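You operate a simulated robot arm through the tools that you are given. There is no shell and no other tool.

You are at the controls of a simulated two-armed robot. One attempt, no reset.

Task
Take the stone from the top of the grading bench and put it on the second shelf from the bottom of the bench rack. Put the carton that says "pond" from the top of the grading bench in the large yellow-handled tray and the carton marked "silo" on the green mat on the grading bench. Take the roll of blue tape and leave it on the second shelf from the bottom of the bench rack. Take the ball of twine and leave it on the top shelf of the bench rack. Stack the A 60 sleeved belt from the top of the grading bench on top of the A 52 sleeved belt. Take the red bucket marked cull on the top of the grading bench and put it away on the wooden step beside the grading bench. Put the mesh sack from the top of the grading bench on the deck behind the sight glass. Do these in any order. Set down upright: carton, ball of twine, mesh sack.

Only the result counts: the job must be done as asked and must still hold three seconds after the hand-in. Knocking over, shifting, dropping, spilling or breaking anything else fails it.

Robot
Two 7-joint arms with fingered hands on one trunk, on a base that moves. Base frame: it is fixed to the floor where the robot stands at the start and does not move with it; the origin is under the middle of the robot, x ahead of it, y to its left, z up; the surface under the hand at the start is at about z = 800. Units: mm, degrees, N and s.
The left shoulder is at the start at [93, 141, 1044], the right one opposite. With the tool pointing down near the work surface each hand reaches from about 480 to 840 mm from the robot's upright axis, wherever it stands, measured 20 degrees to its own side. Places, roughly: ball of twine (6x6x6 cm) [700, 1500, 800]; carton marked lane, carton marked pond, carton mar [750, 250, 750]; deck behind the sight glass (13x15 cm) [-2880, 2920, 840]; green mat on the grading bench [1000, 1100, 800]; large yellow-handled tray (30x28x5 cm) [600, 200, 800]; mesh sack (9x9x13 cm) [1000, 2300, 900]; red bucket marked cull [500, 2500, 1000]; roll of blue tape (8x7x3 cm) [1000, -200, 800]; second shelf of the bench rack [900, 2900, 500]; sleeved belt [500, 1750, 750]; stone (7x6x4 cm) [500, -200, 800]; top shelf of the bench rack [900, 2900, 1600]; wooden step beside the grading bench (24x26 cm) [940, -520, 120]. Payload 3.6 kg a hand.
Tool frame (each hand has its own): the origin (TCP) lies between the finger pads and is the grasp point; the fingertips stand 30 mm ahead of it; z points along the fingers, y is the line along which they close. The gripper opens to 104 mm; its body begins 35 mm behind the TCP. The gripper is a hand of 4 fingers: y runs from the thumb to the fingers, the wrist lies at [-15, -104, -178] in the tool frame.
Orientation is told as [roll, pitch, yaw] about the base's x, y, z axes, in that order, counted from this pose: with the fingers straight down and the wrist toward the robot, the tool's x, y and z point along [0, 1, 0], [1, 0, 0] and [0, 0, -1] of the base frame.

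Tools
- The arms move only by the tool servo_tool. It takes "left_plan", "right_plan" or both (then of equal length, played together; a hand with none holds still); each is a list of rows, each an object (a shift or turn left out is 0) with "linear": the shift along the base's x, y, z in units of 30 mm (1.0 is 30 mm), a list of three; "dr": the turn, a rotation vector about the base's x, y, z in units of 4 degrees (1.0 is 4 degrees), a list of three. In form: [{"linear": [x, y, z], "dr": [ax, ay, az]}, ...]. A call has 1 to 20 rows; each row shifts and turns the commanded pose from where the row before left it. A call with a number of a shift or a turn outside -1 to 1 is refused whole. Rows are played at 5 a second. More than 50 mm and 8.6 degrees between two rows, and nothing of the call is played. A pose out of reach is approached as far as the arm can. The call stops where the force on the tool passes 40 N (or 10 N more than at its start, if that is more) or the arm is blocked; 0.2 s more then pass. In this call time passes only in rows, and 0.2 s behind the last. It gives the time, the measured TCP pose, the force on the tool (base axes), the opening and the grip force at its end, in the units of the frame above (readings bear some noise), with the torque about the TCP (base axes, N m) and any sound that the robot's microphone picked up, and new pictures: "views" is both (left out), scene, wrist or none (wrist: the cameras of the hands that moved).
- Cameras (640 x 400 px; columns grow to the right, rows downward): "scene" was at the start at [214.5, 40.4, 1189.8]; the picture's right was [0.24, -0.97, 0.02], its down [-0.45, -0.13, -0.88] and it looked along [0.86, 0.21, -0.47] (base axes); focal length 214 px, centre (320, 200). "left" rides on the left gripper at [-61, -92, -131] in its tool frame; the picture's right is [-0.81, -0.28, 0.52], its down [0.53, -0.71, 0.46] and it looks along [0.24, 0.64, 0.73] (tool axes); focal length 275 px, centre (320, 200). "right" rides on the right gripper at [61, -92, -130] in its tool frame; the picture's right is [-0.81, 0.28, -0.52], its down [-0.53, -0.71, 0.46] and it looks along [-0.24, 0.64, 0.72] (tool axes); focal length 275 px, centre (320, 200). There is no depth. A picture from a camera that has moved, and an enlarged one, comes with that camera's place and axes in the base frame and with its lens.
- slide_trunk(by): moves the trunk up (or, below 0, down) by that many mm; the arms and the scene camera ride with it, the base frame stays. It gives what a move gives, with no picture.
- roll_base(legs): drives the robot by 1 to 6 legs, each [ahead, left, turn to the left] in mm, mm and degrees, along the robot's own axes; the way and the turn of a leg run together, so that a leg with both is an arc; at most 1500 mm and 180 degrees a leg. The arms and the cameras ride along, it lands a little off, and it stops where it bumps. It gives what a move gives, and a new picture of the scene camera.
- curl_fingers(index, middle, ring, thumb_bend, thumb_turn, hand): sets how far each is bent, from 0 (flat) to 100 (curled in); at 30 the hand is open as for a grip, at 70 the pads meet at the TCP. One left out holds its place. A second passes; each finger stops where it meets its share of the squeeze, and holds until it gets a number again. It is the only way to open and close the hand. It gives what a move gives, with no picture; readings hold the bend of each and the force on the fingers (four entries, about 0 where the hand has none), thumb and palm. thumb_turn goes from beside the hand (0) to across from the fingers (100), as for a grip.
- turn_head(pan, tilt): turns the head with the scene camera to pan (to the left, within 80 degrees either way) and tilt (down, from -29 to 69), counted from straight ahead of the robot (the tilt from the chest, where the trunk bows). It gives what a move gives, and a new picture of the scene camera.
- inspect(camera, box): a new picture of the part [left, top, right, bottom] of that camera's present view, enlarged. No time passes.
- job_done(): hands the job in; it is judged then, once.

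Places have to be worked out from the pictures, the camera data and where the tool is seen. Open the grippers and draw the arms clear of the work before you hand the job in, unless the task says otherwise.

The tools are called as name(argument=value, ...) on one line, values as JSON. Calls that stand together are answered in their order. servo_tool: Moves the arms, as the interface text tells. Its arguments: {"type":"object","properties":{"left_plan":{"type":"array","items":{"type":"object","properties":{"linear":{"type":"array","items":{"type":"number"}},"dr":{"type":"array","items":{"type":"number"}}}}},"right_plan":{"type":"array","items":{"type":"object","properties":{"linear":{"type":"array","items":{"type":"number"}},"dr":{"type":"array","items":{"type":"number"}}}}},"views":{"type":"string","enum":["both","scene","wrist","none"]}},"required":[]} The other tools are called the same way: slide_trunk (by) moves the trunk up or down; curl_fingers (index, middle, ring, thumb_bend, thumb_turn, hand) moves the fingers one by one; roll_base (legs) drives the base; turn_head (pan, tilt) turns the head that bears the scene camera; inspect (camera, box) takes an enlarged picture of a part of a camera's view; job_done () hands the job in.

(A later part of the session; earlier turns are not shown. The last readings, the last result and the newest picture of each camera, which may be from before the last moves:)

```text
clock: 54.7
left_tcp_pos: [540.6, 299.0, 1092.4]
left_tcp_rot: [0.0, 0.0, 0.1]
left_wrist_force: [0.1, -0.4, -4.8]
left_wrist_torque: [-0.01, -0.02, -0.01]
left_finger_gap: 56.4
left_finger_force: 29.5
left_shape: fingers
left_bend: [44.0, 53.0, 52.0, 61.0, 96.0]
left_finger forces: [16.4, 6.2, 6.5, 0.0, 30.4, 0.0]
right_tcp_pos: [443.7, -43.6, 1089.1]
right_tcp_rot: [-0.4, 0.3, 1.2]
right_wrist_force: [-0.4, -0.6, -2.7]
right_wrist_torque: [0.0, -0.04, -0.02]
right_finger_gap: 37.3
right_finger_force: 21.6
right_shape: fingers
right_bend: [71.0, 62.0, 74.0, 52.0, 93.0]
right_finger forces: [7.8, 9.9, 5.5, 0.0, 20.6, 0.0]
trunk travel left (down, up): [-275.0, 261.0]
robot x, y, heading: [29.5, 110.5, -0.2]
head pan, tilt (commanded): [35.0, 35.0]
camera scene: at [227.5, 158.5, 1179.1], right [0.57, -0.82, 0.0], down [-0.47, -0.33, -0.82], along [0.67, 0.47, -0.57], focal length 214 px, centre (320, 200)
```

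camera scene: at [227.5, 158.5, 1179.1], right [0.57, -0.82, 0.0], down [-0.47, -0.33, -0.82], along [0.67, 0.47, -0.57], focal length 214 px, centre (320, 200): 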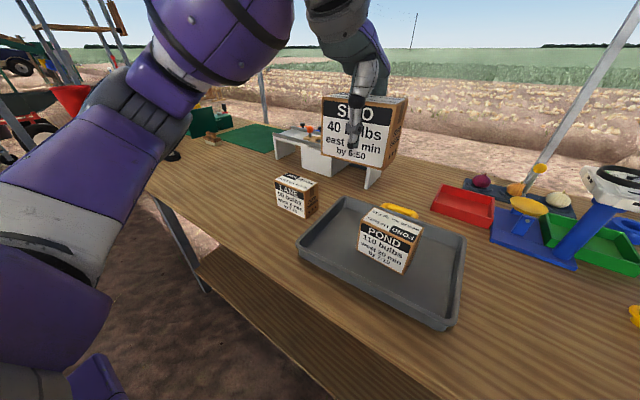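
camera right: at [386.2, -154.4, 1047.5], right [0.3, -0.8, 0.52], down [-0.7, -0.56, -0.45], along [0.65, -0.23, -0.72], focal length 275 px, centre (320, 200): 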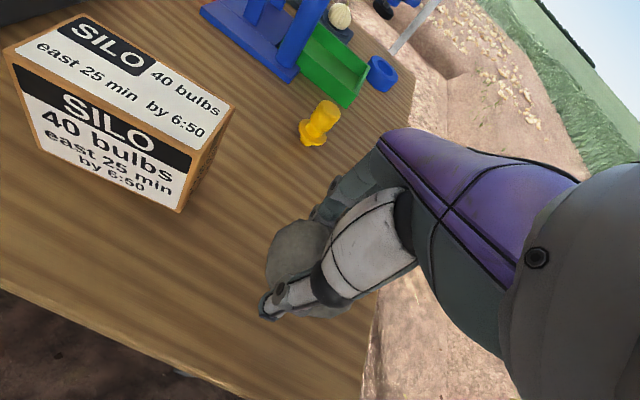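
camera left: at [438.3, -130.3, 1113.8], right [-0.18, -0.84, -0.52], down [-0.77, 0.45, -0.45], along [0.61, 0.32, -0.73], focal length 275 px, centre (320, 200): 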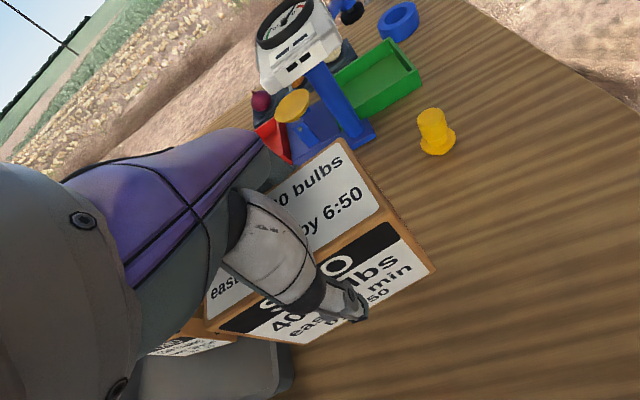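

I roll 600 mm left along the bench with both loads high, then look again.

roll_base(legs=[[0, 600, 0]])

turn_head(pan=20, tilt=30)

```text
clock: 60.4
left_tcp_pos: [542.2, 892.4, 1092.2]
left_tcp_rot: [0.0, 0.0, -0.1]
left_wrist_force: [-0.5, -0.3, -3.8]
left_wrist_torque: [0.0, 0.01, 0.0]
left_finger_gap: 56.4
left_finger_force: 29.7
left_shape: fingers
left_bend: [44.0, 53.0, 52.0, 61.0, 96.0]
left_finger forces: [16.3, 6.1, 6.5, 0.0, 30.3, 0.2]
right_tcp_pos: [442.3, 550.1, 1089.4]
right_tcp_rot: [-0.4, 0.2, 1.1]
right_wrist_force: [0.0, 0.0, -3.1]
right_wrist_torque: [0.03, -0.03, -0.02]
right_finger_gap: 37.2
right_finger_force: 22.0
right_shape: fingers
right_bend: [71.0, 62.0, 74.0, 52.0, 93.0]
right_finger forces: [7.7, 10.0, 5.6, 0.0, 20.5, 0.0]
trunk travel left (down, up): [-275.0, 261.0]
robot x, y, heading: [30.5, 707.3, -0.2]
head pan, tilt (commanded): [35.0, 35.0]
camera scene: at [228.8, 754.1, 1179.1], right [0.57, -0.82, 0.0], down [-0.47, -0.33, -0.82], along [0.67, 0.47, -0.57], focal length 214 px, centre (320, 200)
```

scene: 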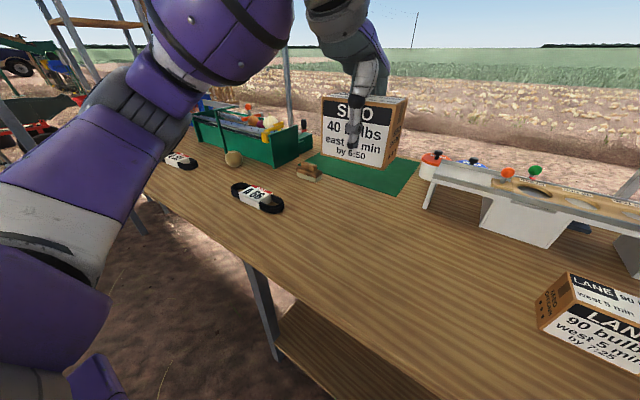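

```text
clock: 61.2
left_tcp_pos: [543.4, 893.4, 1092.2]
left_tcp_rot: [0.0, 0.2, -0.1]
left_wrist_force: [-0.7, 0.3, -5.2]
left_wrist_torque: [0.0, -0.05, -0.01]
left_finger_gap: 56.3
left_finger_force: 30.3
left_shape: fingers
left_bend: [44.0, 53.0, 52.0, 61.0, 96.0]
left_finger forces: [16.3, 6.2, 6.4, 0.0, 30.3, 0.0]
right_tcp_pos: [443.2, 549.9, 1089.4]
right_tcp_rot: [-0.4, 0.1, 1.1]
right_wrist_force: [-0.1, 0.6, -2.3]
right_wrist_torque: [0.02, -0.03, 0.0]
right_finger_gap: 37.4
right_finger_force: 22.4
right_shape: fingers
right_bend: [71.0, 62.0, 74.0, 52.0, 93.0]
right_finger forces: [7.9, 9.9, 5.7, 0.0, 20.6, 0.0]
trunk travel left (down, up): [-275.0, 261.0]
robot x, y, heading: [37.1, 704.6, -0.2]
head pan, tilt (commanded): [20.0, 30.0]
camera scene: at [241.6, 734.5, 1186.8], right [0.34, -0.94, 0.0], down [-0.47, -0.17, -0.87], along [0.81, 0.29, -0.5], focal length 214 px, centre (320, 200)
```

scene: 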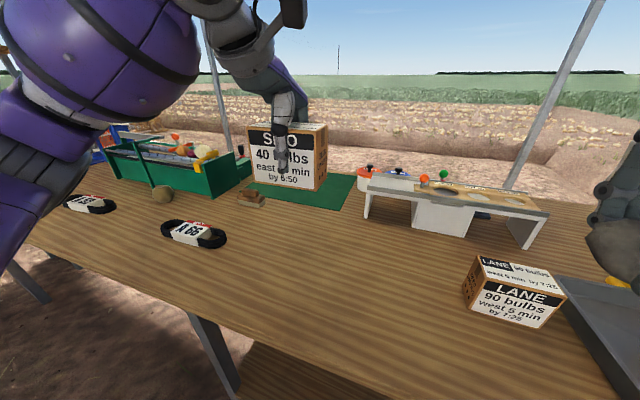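

The green mat spans about x 830–1110, y 880–1250. I move the base to about [158,800] to put the carton near [930,1020].

roll_base(legs=[[0, 95, 0], [122, 0, 0]])

inspect(camera="left", box=[0, 0, 640, 400])

```text
clock: 63.5
left_tcp_pos: [664.5, 987.2, 1092.5]
left_tcp_rot: [0.0, 0.2, -0.1]
left_wrist_force: [0.2, -0.1, -4.0]
left_wrist_torque: [-0.01, 0.0, -0.01]
left_finger_gap: 56.6
left_finger_force: 30.4
left_shape: fingers
left_bend: [44.0, 53.0, 52.0, 61.0, 96.0]
left_finger forces: [16.4, 6.1, 6.4, 0.0, 30.4, 0.0]
right_tcp_pos: [565.0, 644.0, 1088.8]
right_tcp_rot: [-0.3, 0.2, 1.1]
right_wrist_force: [0.9, 0.8, -3.6]
right_wrist_torque: [0.01, 0.01, 0.02]
right_finger_gap: 37.2
right_finger_force: 21.4
right_shape: fingers
right_bend: [71.0, 62.0, 74.0, 52.0, 93.0]
right_finger forces: [7.8, 9.9, 5.7, 0.0, 20.7, 0.0]
trunk travel left (down, up): [-275.0, 261.0]
robot x, y, heading: [150.2, 799.7, -0.2]
head pan, tilt (commanded): [20.0, 30.0]
camera scene: at [363.1, 828.9, 1186.7], right [0.34, -0.94, 0.0], down [-0.47, -0.17, -0.87], along [0.81, 0.29, -0.5], focal length 214 px, centre (320, 200)
```

scene: 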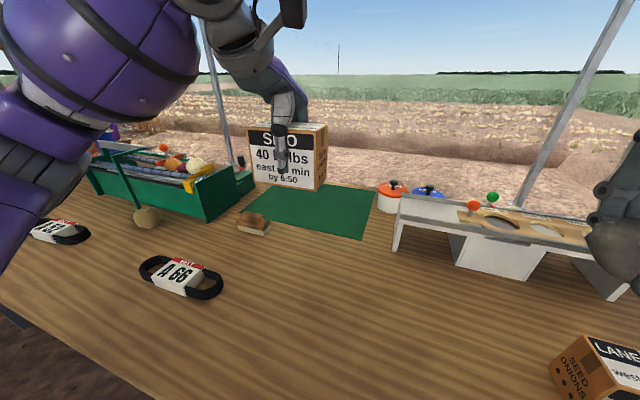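

```text
1.00 times, centred on (320, 200) of left (not enlarged: the box is as wide or as high as the picture)
camera zoom: at [572.5, 927.8, 1222.9], right [-0.28, -0.81, -0.52], down [-0.71, 0.53, -0.45], along [0.64, 0.24, -0.73], focal length 275 px, centre (320, 200)
```

zoom: 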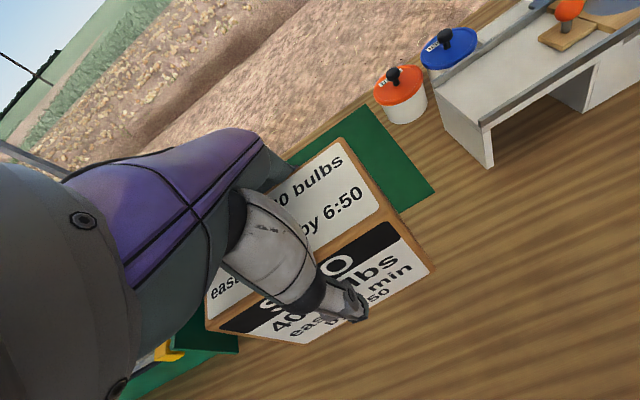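

Mat x≈825–1120, y≈875–1260. I carry the carton over [930,1020] while lowering a little.

servo_tool(left_plan=[{"linear": [0.98, 0.12, 0]}, {"linear": [0.98, 0.12, 0]}, {"linear": [0.98, 0.12, -0.2]}, {"linear": [0.98, 0.12, -0.3]}, {"linear": [0.98, 0.12, -0.5]}, {"linear": [0.98, 0.12, -0.7]}, {"linear": [0.98, 0.12, -0.8]}, {"linear": [0.98, 0.12, -0.9]}, {"linear": [0.98, 0.12, -0.9]}], views="both")

```text
clock: 65.5
left_tcp_pos: [930.2, 1020.9, 964.4]
left_tcp_rot: [0.1, 0.1, -0.2]
left_wrist_force: [-0.6, -0.1, -4.9]
left_wrist_torque: [0.02, -0.05, -0.02]
left_finger_gap: 56.1
left_finger_force: 28.6
left_shape: fingers
left_bend: [44.0, 53.0, 53.0, 60.0, 95.0]
left_finger forces: [16.0, 5.8, 6.2, 0.0, 29.3, 0.0]
right_tcp_pos: [565.1, 644.7, 1088.7]
right_tcp_rot: [-0.4, 0.3, 1.1]
right_wrist_force: [-0.4, -0.4, -3.2]
right_wrist_torque: [0.0, -0.03, 0.02]
right_finger_gap: 37.2
right_finger_force: 22.5
right_shape: fingers
right_bend: [71.0, 62.0, 74.0, 52.0, 93.0]
right_finger forces: [7.8, 9.9, 5.8, 0.1, 20.7, 0.0]
trunk travel left (down, up): [-275.0, 261.0]
robot x, y, heading: [156.8, 797.2, -0.2]
head pan, tilt (commanded): [20.0, 30.0]
camera scene: at [363.0, 828.5, 1186.8], right [0.34, -0.94, 0.0], down [-0.47, -0.17, -0.87], along [0.81, 0.29, -0.5], focal length 214 px, centre (320, 200)
camera left: at [837.8, 960.0, 1096.5], right [-0.28, -0.81, -0.52], down [-0.71, 0.54, -0.45], along [0.64, 0.24, -0.72], focal length 275 px, centre (320, 200)
```

scene: 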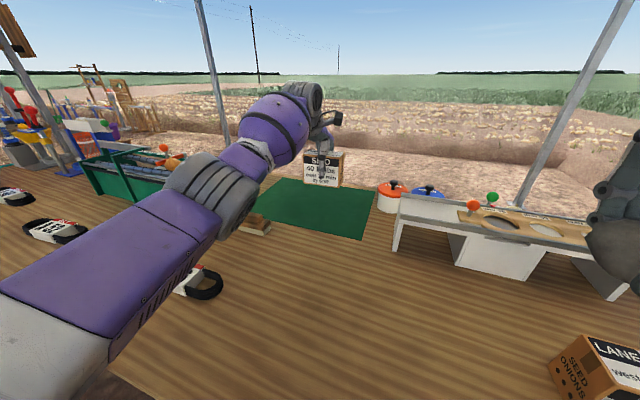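
left: 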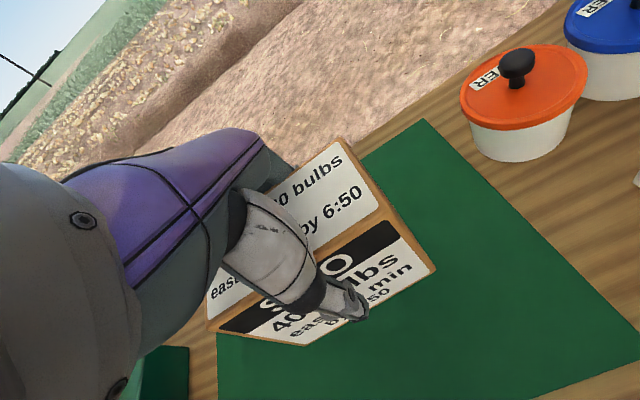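

The carton is well within the mat. Lower to just above contact, then in small steps.

servo_tool(left_plan=[{"linear": [0, 0, -0.9]}, {"linear": [0, 0, -0.9]}, {"linear": [0, 0, -0.9]}, {"linear": [0, 0, -0.45]}, {"linear": [0, 0, -0.1]}], views="none")

servo_tool(left_plan=[{"linear": [0, 0, -0.1]}], views="wrist")

```text
clock: 66.7
left_tcp_pos: [927.8, 1020.2, 865.3]
left_tcp_rot: [0.0, 0.0, -0.2]
left_wrist_force: [0.0, 0.2, -4.4]
left_wrist_torque: [-0.01, -0.03, 0.01]
left_finger_gap: 56.3
left_finger_force: 28.7
left_shape: fingers
left_bend: [44.0, 53.0, 53.0, 60.0, 95.0]
left_finger forces: [16.0, 5.8, 6.2, 0.1, 29.0, 0.1]
right_tcp_pos: [564.6, 645.0, 1090.1]
right_tcp_rot: [-0.3, 0.1, 1.2]
right_wrist_force: [-0.1, 0.5, -2.6]
right_wrist_torque: [0.0, 0.0, -0.03]
right_finger_gap: 37.0
right_finger_force: 21.9
right_shape: fingers
right_bend: [71.0, 62.0, 74.0, 52.0, 93.0]
right_finger forces: [7.8, 9.9, 5.7, 0.0, 20.7, 0.0]
trunk travel left (down, up): [-275.0, 261.0]
robot x, y, heading: [154.3, 798.2, -0.3]
head pan, tilt (commanded): [20.0, 30.0]
```

```text
clock: 67.1
left_tcp_pos: [927.3, 1018.6, 863.2]
left_tcp_rot: [0.0, 0.0, -0.1]
left_wrist_force: [-1.0, 0.3, -1.3]
left_wrist_torque: [-0.02, -0.09, -0.03]
left_finger_gap: 56.1
left_finger_force: 29.0
left_shape: fingers
left_bend: [44.0, 53.0, 53.0, 60.0, 95.0]
left_finger forces: [16.0, 5.9, 6.3, 0.0, 30.2, 0.0]
right_tcp_pos: [564.1, 644.0, 1089.8]
right_tcp_rot: [-0.5, 0.2, 1.1]
right_wrist_force: [0.6, 0.1, -3.2]
right_wrist_torque: [0.0, -0.04, -0.01]
right_finger_gap: 37.3
right_finger_force: 21.7
right_shape: fingers
right_bend: [71.0, 62.0, 74.0, 52.0, 93.0]
right_finger forces: [7.8, 9.9, 5.7, 0.0, 20.8, 0.0]
trunk travel left (down, up): [-275.0, 261.0]
robot x, y, heading: [150.3, 803.8, -0.1]
head pan, tilt (commanded): [20.0, 30.0]
camera left: at [836.2, 959.6, 993.7], right [-0.28, -0.81, -0.52], down [-0.71, 0.53, -0.46], along [0.65, 0.24, -0.72], focal length 275 px, centre (320, 200)
```

left: 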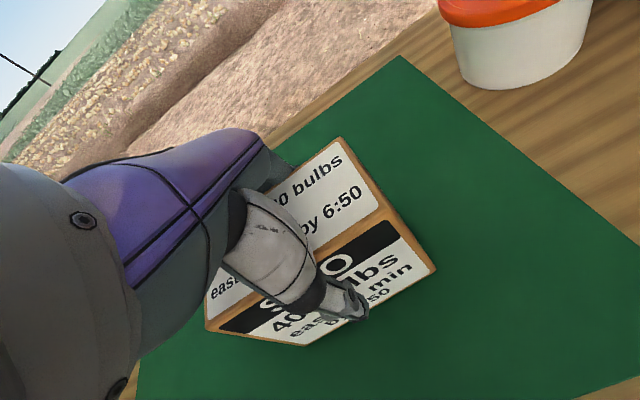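

Contact has begun (load -4.4 → -1.3). One tiny step more, then open and lift away.

servo_tool(left_plan=[{"linear": [0, 0, -0.06]}], views="none")

curl_fingers(hand="left", index=30, middle=30, ring=30, thumb_bend=30)

servo_tool(left_plan=[{"linear": [0, 0, 0.5]}, {"linear": [0, 0, 0.9]}, {"linear": [0, 0, 0.9]}, {"linear": [0, 0, 0.9]}, {"linear": [0, 0, 0.9]}, {"linear": [0, 0, 0.9]}, {"linear": [0, 0, 0.9]}, {"linear": [0, 0, 0.9]}], views="both")

```text
clock: 67.5
left_tcp_pos: [927.0, 1018.7, 862.5]
left_tcp_rot: [0.0, -0.3, -0.1]
left_wrist_force: [-1.1, 0.4, 2.8]
left_wrist_torque: [0.0, -0.19, 0.0]
left_finger_gap: 56.0
left_finger_force: 29.5
left_shape: fingers
left_bend: [44.0, 53.0, 53.0, 61.0, 95.0]
left_finger forces: [16.4, 6.3, 6.6, 0.0, 31.1, 0.1]
right_tcp_pos: [563.7, 644.1, 1089.5]
right_tcp_rot: [-0.4, 0.1, 1.1]
right_wrist_force: [0.0, -0.2, -2.1]
right_wrist_torque: [-0.01, -0.01, 0.0]
right_finger_gap: 37.1
right_finger_force: 22.2
right_shape: fingers
right_bend: [71.0, 62.0, 74.0, 52.0, 93.0]
right_finger forces: [7.8, 10.1, 5.8, 0.0, 20.7, 0.1]
trunk travel left (down, up): [-275.0, 261.0]
robot x, y, heading: [152.1, 793.3, -0.1]
head pan, tilt (commanded): [20.0, 30.0]
```

```text
clock: 68.5
left_tcp_pos: [928.0, 1019.9, 860.2]
left_tcp_rot: [0.0, 0.0, -0.2]
left_wrist_force: [-1.6, -1.6, 0.8]
left_wrist_torque: [0.04, 0.02, 0.02]
left_finger_gap: 104.0
left_finger_force: 0.8
left_shape: fingers
left_bend: [30.0, 30.0, 30.0, 30.0, 97.0]
left_finger forces: [0.1, 0.0, 0.0, 0.0, 1.9, 0.0]
right_tcp_pos: [564.0, 643.2, 1089.6]
right_tcp_rot: [-0.4, 0.2, 1.0]
right_wrist_force: [0.4, 0.1, -3.0]
right_wrist_torque: [-0.02, -0.05, 0.0]
right_finger_gap: 37.1
right_finger_force: 22.6
right_shape: fingers
right_bend: [71.0, 62.0, 74.0, 52.0, 93.0]
right_finger forces: [7.8, 9.9, 5.8, 0.0, 20.8, 0.0]
trunk travel left (down, up): [-275.0, 261.0]
robot x, y, heading: [154.4, 799.8, 0.0]
head pan, tilt (commanded): [20.0, 30.0]
```

```text
clock: 70.3
left_tcp_pos: [917.9, 1019.7, 1060.7]
left_tcp_rot: [0.0, 0.0, -0.3]
left_wrist_force: [0.2, 0.1, 0.3]
left_wrist_torque: [-0.05, 0.02, -0.04]
left_finger_gap: 103.2
left_finger_force: 0.0
left_shape: fingers
left_bend: [30.0, 30.0, 30.0, 30.0, 97.0]
left_finger forces: [0.0, 0.1, 0.0, 0.0, 0.0, 0.1]
left hand out of reach, approached as far as the arm can: row 8
right_tcp_pos: [564.3, 645.1, 1090.5]
right_tcp_rot: [-0.3, 0.2, 1.2]
right_wrist_force: [0.1, -0.6, -2.9]
right_wrist_torque: [-0.02, -0.02, 0.01]
right_finger_gap: 37.3
right_finger_force: 21.9
right_shape: fingers
right_bend: [71.0, 62.0, 74.0, 52.0, 93.0]
right_finger forces: [7.8, 9.9, 5.8, 0.0, 20.6, 0.0]
trunk travel left (down, up): [-275.0, 261.0]
robot x, y, heading: [151.4, 797.3, -0.0]
head pan, tilt (commanded): [20.0, 30.0]
camera scene: at [362.0, 828.9, 1186.9], right [0.34, -0.94, 0.0], down [-0.47, -0.17, -0.87], along [0.81, 0.29, -0.5], focal length 214 px, centre (320, 200)
camera left: at [827.1, 959.2, 1191.3], right [-0.28, -0.81, -0.52], down [-0.71, 0.53, -0.46], along [0.65, 0.24, -0.72], focal length 275 px, centre (320, 200)
```

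scene: 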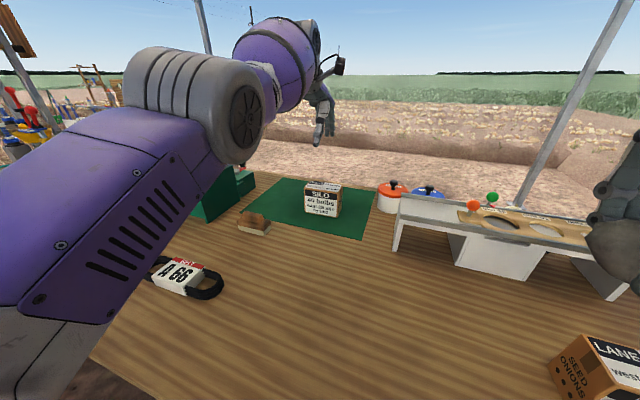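
left: 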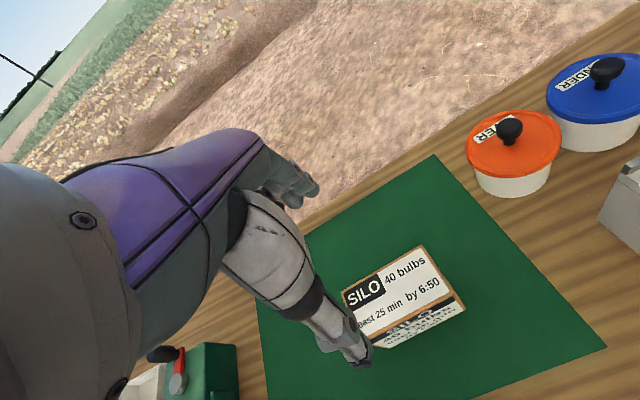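

Silo stands on the mat. I draw the left hand back to about [600,1000,1090].

servo_tool(left_plan=[{"linear": [-0.97, 0, 0]}, {"linear": [-0.97, 0, 0.1]}, {"linear": [-0.97, 0, 0.1]}, {"linear": [-0.97, 0, 0.1]}, {"linear": [-0.97, 0, 0.1]}, {"linear": [-0.97, 0, 0.1]}, {"linear": [-0.97, 0, 0.1]}, {"linear": [-0.97, 0, 0.1]}, {"linear": [-0.97, 0, 0.1]}, {"linear": [-0.97, 0, 0.1]}, {"linear": [-0.97, 0, 0.1]}], views="none")

turn_head(pan=30, tilt=35)

```text
clock: 72.7
left_tcp_pos: [835.5, 1046.7, 1214.1]
left_tcp_rot: [-0.1, 0.0, 0.0]
left_wrist_force: [-0.1, -0.2, 0.5]
left_wrist_torque: [-0.01, 0.04, 0.0]
left_finger_gap: 103.3
left_finger_force: 0.0
left_shape: fingers
left_bend: [30.0, 30.0, 30.0, 30.0, 97.0]
left_finger forces: [0.1, 0.0, 0.0, 0.1, 0.0, 0.0]
left hand out of reach, approached as far as the arm can: row 1, 2, 3, 4, 5, 6, 7, 8, 9, 10, 11
right_tcp_pos: [563.9, 643.2, 1088.8]
right_tcp_rot: [-0.4, 0.0, 1.1]
right_wrist_force: [-0.1, -0.6, -3.4]
right_wrist_torque: [-0.01, -0.05, -0.01]
right_finger_gap: 36.9
right_finger_force: 22.1
right_shape: fingers
right_bend: [71.0, 62.0, 74.0, 52.0, 93.0]
right_finger forces: [7.8, 9.9, 5.8, 0.0, 20.7, 0.0]
trunk travel left (down, up): [-275.0, 261.0]
robot x, y, heading: [153.2, 796.8, -0.2]
head pan, tilt (commanded): [20.0, 30.0]
```

```text
clock: 73.5
left_tcp_pos: [837.3, 1046.3, 1212.4]
left_tcp_rot: [0.1, 0.1, 0.0]
left_wrist_force: [0.0, 0.3, -0.1]
left_wrist_torque: [0.0, -0.02, 0.01]
left_finger_gap: 103.4
left_finger_force: 0.1
left_shape: fingers
left_bend: [30.0, 30.0, 30.0, 30.0, 97.0]
left_finger forces: [0.0, 0.0, 0.0, 0.0, 0.1, 0.1]
right_tcp_pos: [564.6, 644.2, 1089.0]
right_tcp_rot: [-0.4, 0.2, 1.0]
right_wrist_force: [0.0, 0.6, -2.6]
right_wrist_torque: [-0.02, -0.04, -0.01]
right_finger_gap: 37.0
right_finger_force: 21.8
right_shape: fingers
right_bend: [71.0, 62.0, 74.0, 52.0, 93.0]
right_finger forces: [7.7, 9.9, 5.8, 0.0, 20.6, 0.0]
trunk travel left (down, up): [-275.0, 261.0]
robot x, y, heading: [151.7, 804.5, -0.3]
head pan, tilt (commanded): [30.0, 35.0]
camera scene: at [353.4, 841.8, 1179.2], right [0.5, -0.87, 0.0], down [-0.5, -0.28, -0.82], along [0.71, 0.41, -0.57], focal length 214 px, centre (320, 200)
```

scene: 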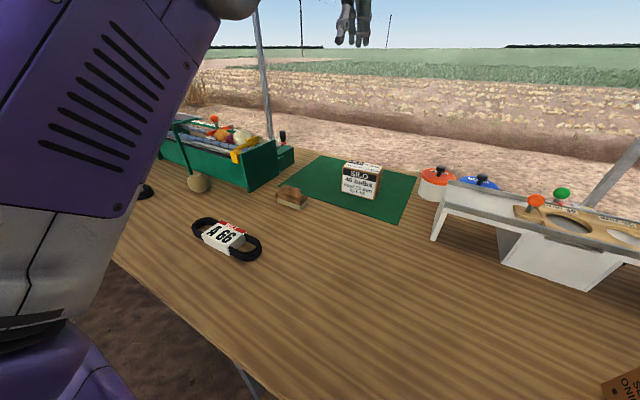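

The left arm ended off its commanded path at [836,1046,1213] (locally stuck near full stretch). I nudge it with a small command to see how it responds.

servo_tool(left_plan=[{"linear": [-0.3, 0, 0]}, {"linear": [-0.3, 0, 0]}], views="both")

```text
clock: 74.1
left_tcp_pos: [829.9, 1046.7, 1222.1]
left_tcp_rot: [0.0, 0.1, 0.0]
left_wrist_force: [1.1, 0.2, 0.6]
left_wrist_torque: [-0.01, 0.01, -0.01]
left_finger_gap: 103.2
left_finger_force: 0.2
left_shape: fingers
left_bend: [30.0, 30.0, 30.0, 30.0, 97.0]
left_finger forces: [0.0, 0.0, 0.0, 0.1, 0.1, 0.0]
left hand out of reach, approached as far as the arm can: row 1, 2
right_tcp_pos: [563.9, 643.7, 1089.0]
right_tcp_rot: [-0.4, 0.2, 1.2]
right_wrist_force: [0.0, 0.0, -2.6]
right_wrist_torque: [0.01, -0.02, 0.01]
right_finger_gap: 37.1
right_finger_force: 22.2
right_shape: fingers
right_bend: [71.0, 62.0, 74.0, 52.0, 93.0]
right_finger forces: [7.9, 10.0, 5.7, 0.2, 20.6, 0.1]
trunk travel left (down, up): [-275.0, 261.0]
robot x, y, heading: [155.2, 797.6, -0.3]
head pan, tilt (commanded): [30.0, 35.0]
camera scene: at [353.3, 841.9, 1179.1], right [0.5, -0.87, 0.0], down [-0.5, -0.29, -0.82], along [0.71, 0.41, -0.57], focal length 214 px, centre (320, 200)
camera left: at [738.7, 987.3, 1352.7], right [-0.28, -0.81, -0.52], down [-0.71, 0.53, -0.45], along [0.64, 0.24, -0.73], focal length 275 px, centre (320, 200)
```

scene: 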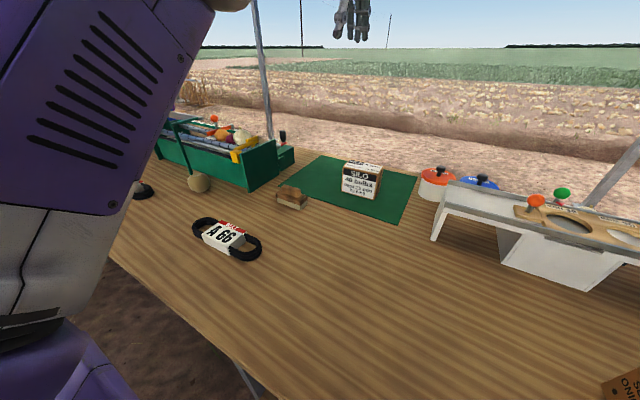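
left: 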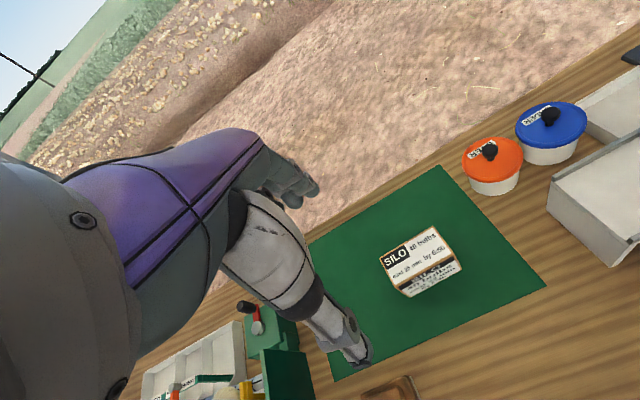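

The arm is locked straight (wrist exactly at full stretch, 605 mm from the shoulder). I command a sideways (inward) motion in free air so the elbow can start to bend.

servo_tool(left_plan=[{"linear": [0.8, -0.6, 0.4]}, {"linear": [0.8, -0.6, 0.4]}, {"linear": [0.8, -0.6, 0.4]}, {"linear": [0.8, -0.6, 0.4]}], views="none")

```text
clock: 75.1
left_tcp_pos: [846.5, 972.7, 1211.2]
left_tcp_rot: [0.0, 0.1, -0.1]
left_wrist_force: [-0.3, -0.4, -0.1]
left_wrist_torque: [0.0, 0.0, -0.03]
left_finger_gap: 103.0
left_finger_force: 0.1
left_shape: fingers
left_bend: [30.0, 30.0, 30.0, 30.0, 97.0]
left_finger forces: [0.0, 0.0, 0.0, 0.0, 0.1, 0.0]
left hand out of reach, approached as far as the arm can: row 1, 2, 3, 4
right_tcp_pos: [563.9, 644.2, 1089.7]
right_tcp_rot: [-0.4, 0.3, 1.1]
right_wrist_force: [0.3, -0.1, -2.5]
right_wrist_torque: [0.01, -0.04, 0.0]
right_finger_gap: 37.0
right_finger_force: 21.5
right_shape: fingers
right_bend: [71.0, 62.0, 74.0, 52.0, 93.0]
right_finger forces: [7.8, 10.0, 5.9, 0.1, 20.6, 0.1]
trunk travel left (down, up): [-275.0, 261.0]
robot x, y, heading: [149.7, 800.3, -0.2]
head pan, tilt (commanded): [30.0, 35.0]
```

Still on the stretched sphere. I send the target outward and down, back toward the region where the arm was bent, well clear of the carton.

servo_tool(left_plan=[{"linear": [0.8, -0.3, -0.2]}, {"linear": [0.8, -0.3, -0.2]}, {"linear": [0.8, -0.3, -0.4]}, {"linear": [0.8, -0.3, -0.6]}], views="none")

```text
clock: 76.1
left_tcp_pos: [885.9, 928.5, 1139.8]
left_tcp_rot: [0.1, -0.1, -0.2]
left_wrist_force: [0.5, 0.2, -0.1]
left_wrist_torque: [0.0, 0.0, 0.02]
left_finger_gap: 103.4
left_finger_force: 0.1
left_shape: fingers
left_bend: [30.0, 30.0, 30.0, 30.0, 97.0]
left_finger forces: [0.1, 0.0, 0.0, 0.0, 0.1, 0.0]
left hand out of reach, approached as far as the arm can: row 1, 2, 3, 4
right_tcp_pos: [564.2, 643.7, 1090.5]
right_tcp_rot: [-0.4, 0.2, 1.0]
right_wrist_force: [-0.4, 0.4, -3.0]
right_wrist_torque: [0.01, 0.0, 0.03]
right_finger_gap: 37.2
right_finger_force: 22.3
right_shape: fingers
right_bend: [71.0, 62.0, 74.0, 52.0, 93.0]
right_finger forces: [7.8, 9.9, 5.9, 0.1, 20.7, 0.0]
trunk travel left (down, up): [-275.0, 261.0]
robot x, y, heading: [153.2, 798.4, -0.2]
head pan, tilt (commanded): [30.0, 35.0]
```

Target is converging; I keep lowering it along the same side (y≈920, clear of the carton) to let the elbow flex.

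servo_tool(left_plan=[{"linear": [0.5, 0, -0.8]}, {"linear": [0.5, 0, -0.8]}, {"linear": [0.3, 0, -0.8]}, {"linear": [0.3, 0, -0.8]}], views="both")

```text
clock: 77.1
left_tcp_pos: [924.7, 931.6, 1039.5]
left_tcp_rot: [0.0, -0.1, 0.0]
left_wrist_force: [0.1, 0.0, -0.7]
left_wrist_torque: [-0.02, -0.01, 0.01]
left_finger_gap: 103.0
left_finger_force: 0.0
left_shape: fingers
left_bend: [30.0, 30.0, 30.0, 30.0, 97.0]
left_finger forces: [0.1, 0.1, 0.0, 0.0, 0.0, 0.1]
left hand out of reach, approached as far as the arm can: row 2
right_tcp_pos: [565.0, 644.6, 1089.7]
right_tcp_rot: [-0.3, 0.3, 1.2]
right_wrist_force: [0.4, -0.1, -3.0]
right_wrist_torque: [-0.01, -0.06, -0.01]
right_finger_gap: 37.0
right_finger_force: 22.2
right_shape: fingers
right_bend: [71.0, 62.0, 74.0, 52.0, 93.0]
right_finger forces: [7.9, 9.9, 5.9, 0.0, 20.6, 0.0]
trunk travel left (down, up): [-275.0, 261.0]
robot x, y, heading: [153.7, 794.5, -0.2]
head pan, tilt (commanded): [30.0, 35.0]
camera scene: at [353.6, 842.0, 1179.1], right [0.5, -0.87, 0.0], down [-0.5, -0.29, -0.82], along [0.71, 0.41, -0.57], focal length 214 px, centre (320, 200)
camera left: at [833.2, 871.0, 1170.4], right [-0.28, -0.81, -0.52], down [-0.71, 0.53, -0.45], along [0.64, 0.24, -0.72], focal length 275 px, centre (320, 200)
```

scene: 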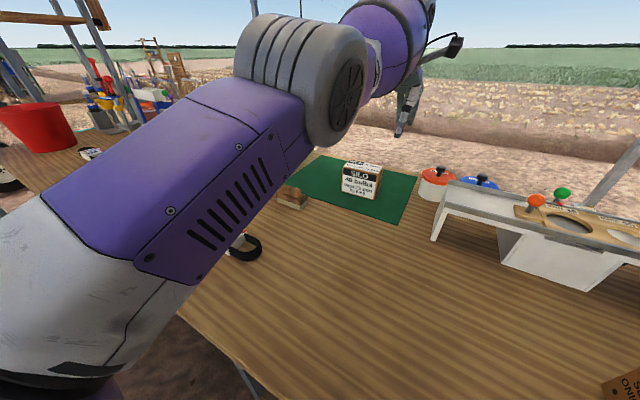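
left: 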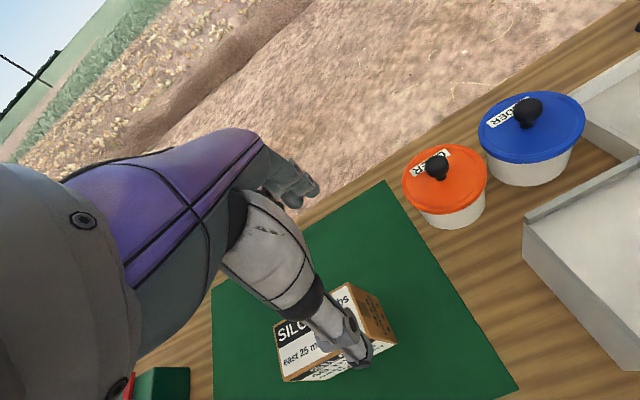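

It now tracks again (inside full reach). I go a little down and inward, staying above the carton, then pull back in small steps.

servo_tool(left_plan=[{"linear": [-0.2, -0.3, -0.8]}, {"linear": [-0.3, -0.3, -0.8]}, {"linear": [-0.6, -0.2, -0.3]}, {"linear": [-0.9, 0, 0]}, {"linear": [-0.9, 0, 0]}, {"linear": [-0.9, 0, 0]}, {"linear": [-0.9, 0, 0.2]}, {"linear": [-0.9, 0, 0.3]}, {"linear": [-0.9, 0, 0.4]}, {"linear": [-0.9, 0, 0.5]}], views="scene")

```text
clock: 79.3
left_tcp_pos: [901.5, 881.5, 1082.4]
left_tcp_rot: [0.0, 0.2, -0.1]
left_wrist_force: [-0.4, 0.7, -0.1]
left_wrist_torque: [0.01, 0.0, 0.0]
left_finger_gap: 103.4
left_finger_force: 0.0
left_shape: fingers
left_bend: [30.0, 30.0, 30.0, 30.0, 97.0]
left_finger forces: [0.1, 0.0, 0.0, 0.0, 0.0, 0.1]
left hand out of reach, approached as far as the arm can: row 1, 2, 3, 4, 5, 6, 7, 8, 9, 10
right_tcp_pos: [564.5, 644.1, 1089.0]
right_tcp_rot: [-0.4, 0.2, 1.0]
right_wrist_force: [-0.4, 0.0, -3.0]
right_wrist_torque: [0.02, -0.02, -0.02]
right_finger_gap: 37.1
right_finger_force: 22.3
right_shape: fingers
right_bend: [71.0, 62.0, 74.0, 52.0, 93.0]
right_finger forces: [7.9, 9.8, 5.9, 0.0, 20.7, 0.1]
trunk travel left (down, up): [-275.0, 261.0]
robot x, y, heading: [155.4, 798.9, -0.1]
head pan, tilt (commanded): [30.0, 35.0]
camera scene: at [352.9, 841.8, 1179.2], right [0.5, -0.87, 0.0], down [-0.5, -0.29, -0.82], along [0.71, 0.41, -0.57], focal length 214 px, centre (320, 200)
```

scene: 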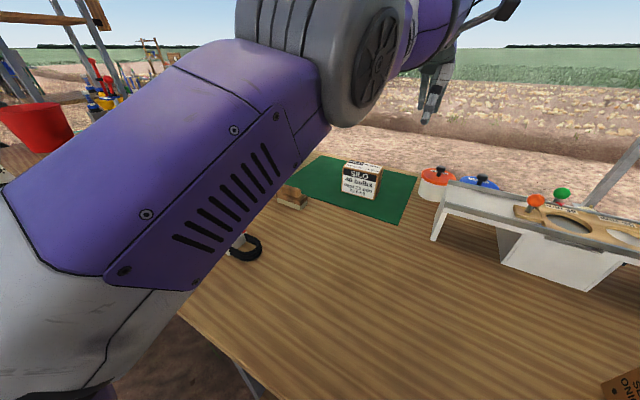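

Inward commands stay refused at the straight-elbow boundary, while moves along the arc work. I follow the arc downward with a very slight inward bias so the elbow gets to bend.

servo_tool(left_plan=[{"linear": [0.27, -0.05, -0.86]}, {"linear": [0.24, -0.04, -0.87]}, {"linear": [0.2, -0.04, -0.88]}, {"linear": [0.14, -0.03, -0.89]}], views="none")

```text
clock: 80.3
left_tcp_pos: [931.7, 876.0, 975.8]
left_tcp_rot: [0.0, 0.1, -0.2]
left_wrist_force: [-0.4, 0.8, 0.0]
left_wrist_torque: [0.01, -0.03, -0.01]
left_finger_gap: 103.3
left_finger_force: 0.1
left_shape: fingers
left_bend: [30.0, 30.0, 30.0, 30.0, 97.0]
left_finger forces: [0.1, 0.0, 0.0, 0.1, 0.0, 0.0]
left hand out of reach, approached as far as the arm can: row 4
right_tcp_pos: [565.2, 644.4, 1089.1]
right_tcp_rot: [-0.4, 0.2, 1.1]
right_wrist_force: [1.0, -1.0, -2.7]
right_wrist_torque: [0.0, 0.0, -0.05]
right_finger_gap: 37.4
right_finger_force: 21.8
right_shape: fingers
right_bend: [71.0, 62.0, 74.0, 52.0, 93.0]
right_finger forces: [7.9, 9.9, 5.8, 0.0, 20.5, 0.1]
trunk travel left (down, up): [-275.0, 261.0]
robot x, y, heading: [151.7, 797.9, -0.1]
head pan, tilt (commanded): [30.0, 35.0]
```

The elbow seems to sit just past straight, so inward errors push it the wrong way. I first command outward, then up along the arc (the flexing direction), then inward.

servo_tool(left_plan=[{"linear": [0.9, -0.17, 0.17]}, {"linear": [-0.14, 0.03, 0.9]}, {"linear": [-0.18, 0.03, 0.9]}, {"linear": [-0.22, 0.03, 0.88]}, {"linear": [-0.27, 0.03, 0.87]}, {"linear": [-0.33, 0.03, 0.84]}, {"linear": [-0.5, 0.03, 0.6]}, {"linear": [-0.7, 0.03, 0.3]}, {"linear": [-0.8, 0.03, 0]}], views="none")

```text
clock: 82.3
left_tcp_pos: [869.0, 877.2, 1153.7]
left_tcp_rot: [-0.1, 0.2, -0.1]
left_wrist_force: [0.8, -0.2, 0.4]
left_wrist_torque: [-0.01, -0.02, -0.01]
left_finger_gap: 103.2
left_finger_force: 0.0
left_shape: fingers
left_bend: [30.0, 30.0, 30.0, 30.0, 97.0]
left_finger forces: [0.0, 0.1, 0.0, 0.0, 0.1, 0.0]
left hand out of reach, approached as far as the arm can: row 1, 4, 7, 8, 9
right_tcp_pos: [564.1, 644.4, 1091.2]
right_tcp_rot: [-0.4, 0.1, 1.2]
right_wrist_force: [-0.1, -0.3, -2.8]
right_wrist_torque: [0.03, -0.06, -0.04]
right_finger_gap: 37.3
right_finger_force: 22.4
right_shape: fingers
right_bend: [71.0, 62.0, 74.0, 52.0, 93.0]
right_finger forces: [7.9, 9.9, 5.9, 0.0, 20.6, 0.0]
trunk travel left (down, up): [-275.0, 261.0]
robot x, y, heading: [154.2, 797.0, -0.2]
head pan, tilt (commanded): [30.0, 35.0]
```

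Still on the boundary. The initial posture shows the elbow bulging left, so flexing moves the wrist to the right: I go outward a touch, then right along the arc, then inward.

servo_tool(left_plan=[{"linear": [0.3, -0.06, 0.15]}, {"linear": [-0.2, -0.85, 0.17]}, {"linear": [-0.24, -0.85, 0.16]}, {"linear": [-0.28, -0.85, 0.15]}, {"linear": [-0.32, -0.85, 0.14]}, {"linear": [-0.5, -0.7, 0.0]}, {"linear": [-0.6, -0.4, -0.2]}, {"linear": [-0.8, -0.2, -0.2]}], views="scene")

```text
clock: 84.1
left_tcp_pos: [776.2, 740.6, 1159.0]
left_tcp_rot: [-0.1, 0.0, 0.3]
left_wrist_force: [0.5, -0.4, 0.5]
left_wrist_torque: [0.0, -0.05, 0.01]
left_finger_gap: 103.2
left_finger_force: 0.0
left_shape: fingers
left_bend: [30.0, 30.0, 30.0, 30.0, 97.0]
left_finger forces: [0.0, 0.1, 0.0, 0.1, 0.1, 0.0]
left hand out of reach, approached as far as the arm can: row 1, 4
right_tcp_pos: [564.1, 645.3, 1090.1]
right_tcp_rot: [-0.5, 0.2, 1.2]
right_wrist_force: [0.3, -0.2, -2.2]
right_wrist_torque: [-0.04, -0.06, 0.02]
right_finger_gap: 36.9
right_finger_force: 22.1
right_shape: fingers
right_bend: [71.0, 62.0, 74.0, 52.0, 93.0]
right_finger forces: [7.9, 10.1, 5.9, 0.0, 20.7, 0.1]
trunk travel left (down, up): [-275.0, 261.0]
robot x, y, heading: [151.8, 800.5, -0.2]
head pan, tilt (commanded): [30.0, 35.0]
camera scene: at [353.1, 842.1, 1179.2], right [0.5, -0.87, 0.0], down [-0.5, -0.29, -0.82], along [0.71, 0.41, -0.57], focal length 214 px, centre (320, 200)
```

scene: 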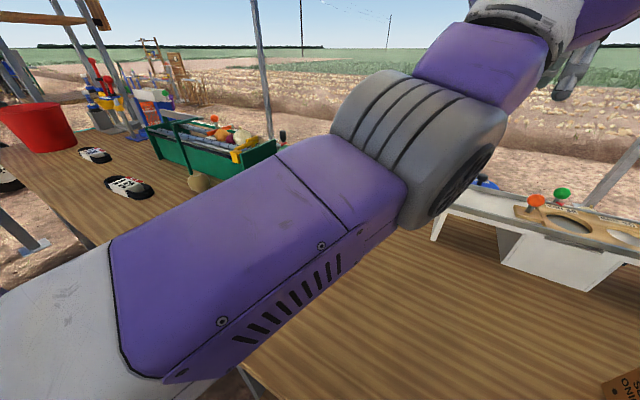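

Unlocked: the elbow bends again. I draw the hand inward first and then left to a relaxed pose near [600,980,1095], and will avoid full stretch from now on.

servo_tool(left_plan=[{"linear": [-0.95, 0.25, -0.1]}, {"linear": [-0.95, 0.3, -0.2]}, {"linear": [-0.95, 0.6, -0.2]}, {"linear": [-0.95, 0.7, -0.2]}, {"linear": [-0.8, 0.9, -0.3]}, {"linear": [-0.6, 0.95, -0.3]}, {"linear": [-0.4, 0.95, -0.3]}, {"linear": [-0.2, 0.95, -0.3]}, {"linear": [0, 0.95, -0.2]}, {"linear": [0, 0.95, 0]}, {"linear": [0, 0.7, 0]}], views="both")

```text
clock: 86.5
left_tcp_pos: [795.6, 910.5, 1129.5]
left_tcp_rot: [0.1, 0.0, -0.2]
left_wrist_force: [-1.2, 0.4, 0.6]
left_wrist_torque: [0.02, -0.03, 0.01]
left_finger_gap: 103.3
left_finger_force: 0.1
left_shape: fingers
left_bend: [30.0, 30.0, 30.0, 30.0, 97.0]
left_finger forces: [0.1, 0.0, 0.0, 0.0, 0.1, 0.0]
left hand out of reach, approached as far as the arm can: row 1, 2, 3, 4, 5, 6, 7, 8
right_tcp_pos: [563.4, 644.5, 1090.1]
right_tcp_rot: [-0.4, 0.1, 1.0]
right_wrist_force: [0.3, 0.2, -3.9]
right_wrist_torque: [0.05, -0.06, 0.0]
right_finger_gap: 37.4
right_finger_force: 22.5
right_shape: fingers
right_bend: [71.0, 62.0, 74.0, 52.0, 93.0]
right_finger forces: [7.9, 9.9, 6.0, 0.0, 20.5, 0.0]
trunk travel left (down, up): [-275.0, 261.0]
robot x, y, heading: [154.2, 799.0, -0.4]
head pan, tilt (commanded): [30.0, 35.0]
camera scene: at [353.4, 842.2, 1179.1], right [0.5, -0.87, 0.0], down [-0.5, -0.29, -0.82], along [0.71, 0.41, -0.57], focal length 214 px, centre (320, 200)
camera left: at [704.3, 850.2, 1259.8], right [-0.28, -0.81, -0.52], down [-0.71, 0.53, -0.45], along [0.64, 0.24, -0.73], focal length 275 px, centre (320, 200)
```

scene: 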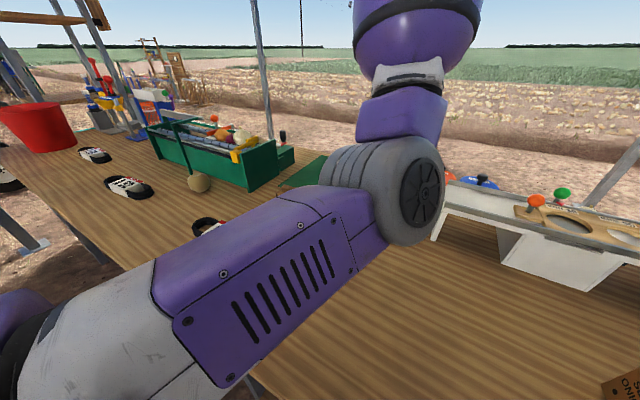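
left: 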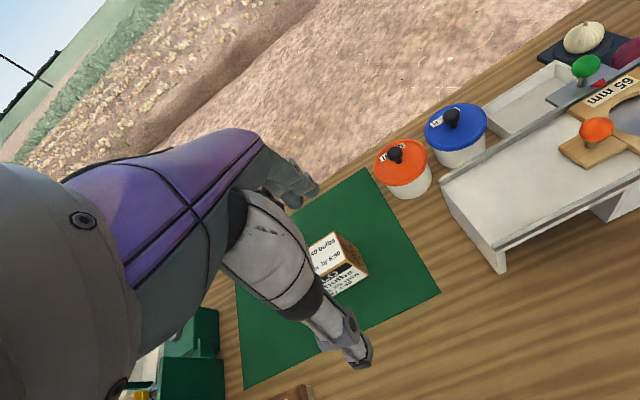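

The arm now has a clearly bent elbow. I continue inward with gentler steps.

servo_tool(left_plan=[{"linear": [-0.5, 0.3, 0]}, {"linear": [-0.6, 0.3, 0]}, {"linear": [-0.7, 0.3, 0]}, {"linear": [-0.8, 0.3, 0]}], views="none")

```text
clock: 87.5
left_tcp_pos: [780.6, 962.0, 1133.6]
left_tcp_rot: [0.0, 0.0, -0.1]
left_wrist_force: [0.1, 0.4, -0.8]
left_wrist_torque: [0.03, -0.01, -0.02]
left_finger_gap: 103.3
left_finger_force: 0.1
left_shape: fingers
left_bend: [30.0, 30.0, 30.0, 30.0, 97.0]
left_finger forces: [0.0, 0.1, 0.0, 0.0, 0.0, 0.0]
left hand out of reach, approached as far as the arm can: row 1, 2, 3, 4
right_tcp_pos: [563.1, 644.6, 1089.8]
right_tcp_rot: [-0.4, 0.1, 1.2]
right_wrist_force: [-0.2, 0.3, -2.5]
right_wrist_torque: [-0.03, -0.04, -0.02]
right_finger_gap: 37.2
right_finger_force: 21.9
right_shape: fingers
right_bend: [71.0, 62.0, 74.0, 52.0, 93.0]
right_finger forces: [7.8, 10.1, 6.0, 0.0, 20.6, 0.0]
trunk travel left (down, up): [-275.0, 261.0]
robot x, y, heading: [154.5, 799.2, -0.4]
head pan, tilt (commanded): [30.0, 35.0]
```

Another limit (wrist) holds it here. Lowering the hand should relax the wrist; the space at [775,960] in front of the carton is free, so I go down and slightly inward.

servo_tool(left_plan=[{"linear": [0, 0, -0.8]}, {"linear": [0, 0, -0.9]}, {"linear": [-0.2, 0, -0.9]}, {"linear": [-0.4, 0, -0.9]}, {"linear": [-0.6, 0, -0.7]}, {"linear": [-0.8, 0, 0]}, {"linear": [-0.8, 0, 0]}], views="scene")

```text
clock: 89.1
left_tcp_pos: [757.5, 972.5, 990.1]
left_tcp_rot: [0.1, 0.1, -0.1]
left_wrist_force: [0.2, 0.1, 0.2]
left_wrist_torque: [-0.04, -0.01, 0.01]
left_finger_gap: 103.2
left_finger_force: 0.0
left_shape: fingers
left_bend: [30.0, 30.0, 30.0, 30.0, 97.0]
left_finger forces: [0.0, 0.1, 0.0, 0.1, 0.0, 0.0]
left hand out of reach, approached as far as the arm can: row 3, 4, 5, 6, 7
right_tcp_pos: [564.2, 644.2, 1088.6]
right_tcp_rot: [-0.4, 0.3, 1.2]
right_wrist_force: [0.5, 0.5, -2.4]
right_wrist_torque: [0.01, 0.0, -0.01]
right_finger_gap: 36.9
right_finger_force: 22.2
right_shape: fingers
right_bend: [71.0, 62.0, 74.0, 52.0, 93.0]
right_finger forces: [7.8, 10.0, 5.9, 0.0, 20.5, 0.1]
trunk travel left (down, up): [-275.0, 261.0]
robot x, y, heading: [153.0, 800.6, -0.3]
head pan, tilt (commanded): [30.0, 35.0]
camera scene: at [353.3, 841.9, 1179.1], right [0.5, -0.87, 0.0], down [-0.5, -0.29, -0.82], along [0.71, 0.41, -0.57], focal length 214 px, centre (320, 200)
```

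scene: 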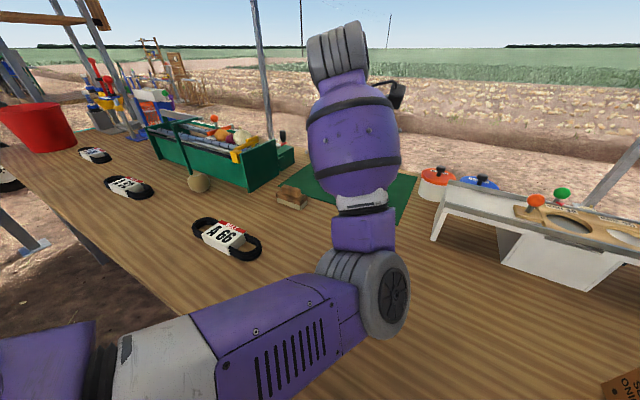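

The elbow has flipped to low-and-inward, with the wrist at its limit. I rotate the hand in yaw (wrist swinging to the left) to bring the elbow back outward, in free space in front of the mat.

servo_tool(left_plan=[{"linear": [0, 0.2, 0.2], "dr": [0, 0, -1]}, {"linear": [0, 0.2, 0.2], "dr": [0, 0, -1]}, {"linear": [0, 0.2, 0.2], "dr": [0, 0, -1]}, {"linear": [0, 0.2, 0.2], "dr": [0, 0, -1]}, {"linear": [0, 0.2, 0.2], "dr": [0, 0, -1]}, {"linear": [0, 0.2, 0.2], "dr": [0, 0, -1]}, {"linear": [0, 0.2, 0.2], "dr": [0, 0, -1]}, {"linear": [0, 0.2, 0.2], "dr": [0, 0, -1]}], views="scene")

```text
clock: 90.9
left_tcp_pos: [771.8, 1023.7, 1032.2]
left_tcp_rot: [0.0, -0.1, -32.2]
left_wrist_force: [0.5, 0.8, -0.7]
left_wrist_torque: [-0.04, -0.02, 0.0]
left_finger_gap: 103.6
left_finger_force: 0.1
left_shape: fingers
left_bend: [30.0, 30.0, 30.0, 30.0, 97.0]
left_finger forces: [0.0, 0.0, 0.1, 0.1, 0.1, 0.1]
left hand out of reach, approached as far as the arm can: row 1, 2, 3, 4
right_tcp_pos: [565.0, 642.9, 1090.7]
right_tcp_rot: [-0.4, 0.1, 1.2]
right_wrist_force: [0.3, -1.2, -4.6]
right_wrist_torque: [-0.01, -0.08, 0.01]
right_finger_gap: 37.0
right_finger_force: 22.2
right_shape: fingers
right_bend: [71.0, 62.0, 74.0, 52.0, 93.0]
right_finger forces: [7.9, 9.9, 6.0, 0.0, 20.7, 0.1]
trunk travel left (down, up): [-275.0, 261.0]
robot x, y, heading: [150.5, 802.3, -0.1]
head pan, tilt (commanded): [30.0, 35.0]
camera scene: at [353.2, 842.0, 1179.1], right [0.5, -0.87, 0.0], down [-0.5, -0.29, -0.82], along [0.71, 0.41, -0.57], focal length 214 px, centre (320, 200)
```

scene: 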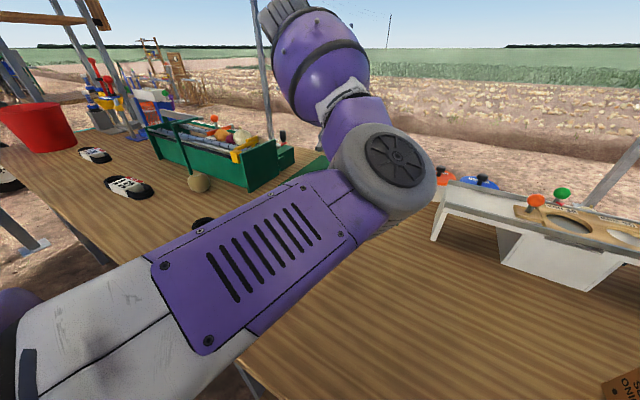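

That freed it (last rows tracked). I keep yawing to about -64° while drawing inward and left.

servo_tool(left_plan=[{"linear": [0, 0.2, 0.2], "dr": [0, 0, -1]}, {"linear": [-0.1, 0.2, 0.2], "dr": [0, 0, -1]}, {"linear": [-0.2, 0.2, 0.2], "dr": [0, 0, -1]}, {"linear": [-0.3, 0.2, 0.1], "dr": [0, 0, -1]}, {"linear": [-0.4, 0.2, 0], "dr": [0, 0, -1]}, {"linear": [-0.5, 0.2, 0], "dr": [0, 0, -1]}, {"linear": [-0.6, 0.2, 0], "dr": [0, 0, -1]}, {"linear": [-0.7, 0.2, 0], "dr": [0, 0, -1]}], views="scene")

```text
clock: 92.7
left_tcp_pos: [688.5, 1072.2, 1052.8]
left_tcp_rot: [0.0, -0.1, -64.2]
left_wrist_force: [-1.6, 0.4, 0.6]
left_wrist_torque: [-0.04, -0.02, 0.01]
left_finger_gap: 103.4
left_finger_force: 0.1
left_shape: fingers
left_bend: [30.0, 30.0, 30.0, 30.0, 97.0]
left_finger forces: [0.0, 0.0, 0.0, 0.0, 0.0, 0.0]
right_tcp_pos: [562.7, 644.7, 1090.2]
right_tcp_rot: [-0.3, 0.1, 1.1]
right_wrist_force: [-0.4, 0.0, -2.5]
right_wrist_torque: [0.01, -0.04, 0.01]
right_finger_gap: 36.9
right_finger_force: 22.2
right_shape: fingers
right_bend: [71.0, 62.0, 74.0, 52.0, 93.0]
right_finger forces: [7.9, 10.0, 6.2, 0.0, 20.7, 0.1]
trunk travel left (down, up): [-275.0, 261.0]
robot x, y, heading: [154.0, 796.7, -0.1]
head pan, tilt (commanded): [30.0, 35.0]
camera scene: at [353.0, 842.0, 1179.2], right [0.5, -0.87, 0.0], down [-0.5, -0.29, -0.82], along [0.71, 0.41, -0.57], focal length 214 px, centre (320, 200)
```

scene: 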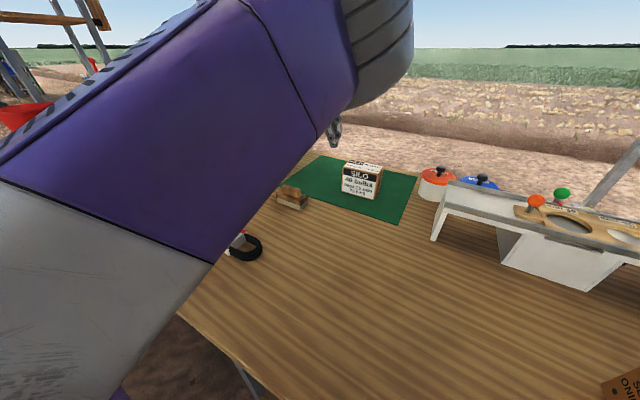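

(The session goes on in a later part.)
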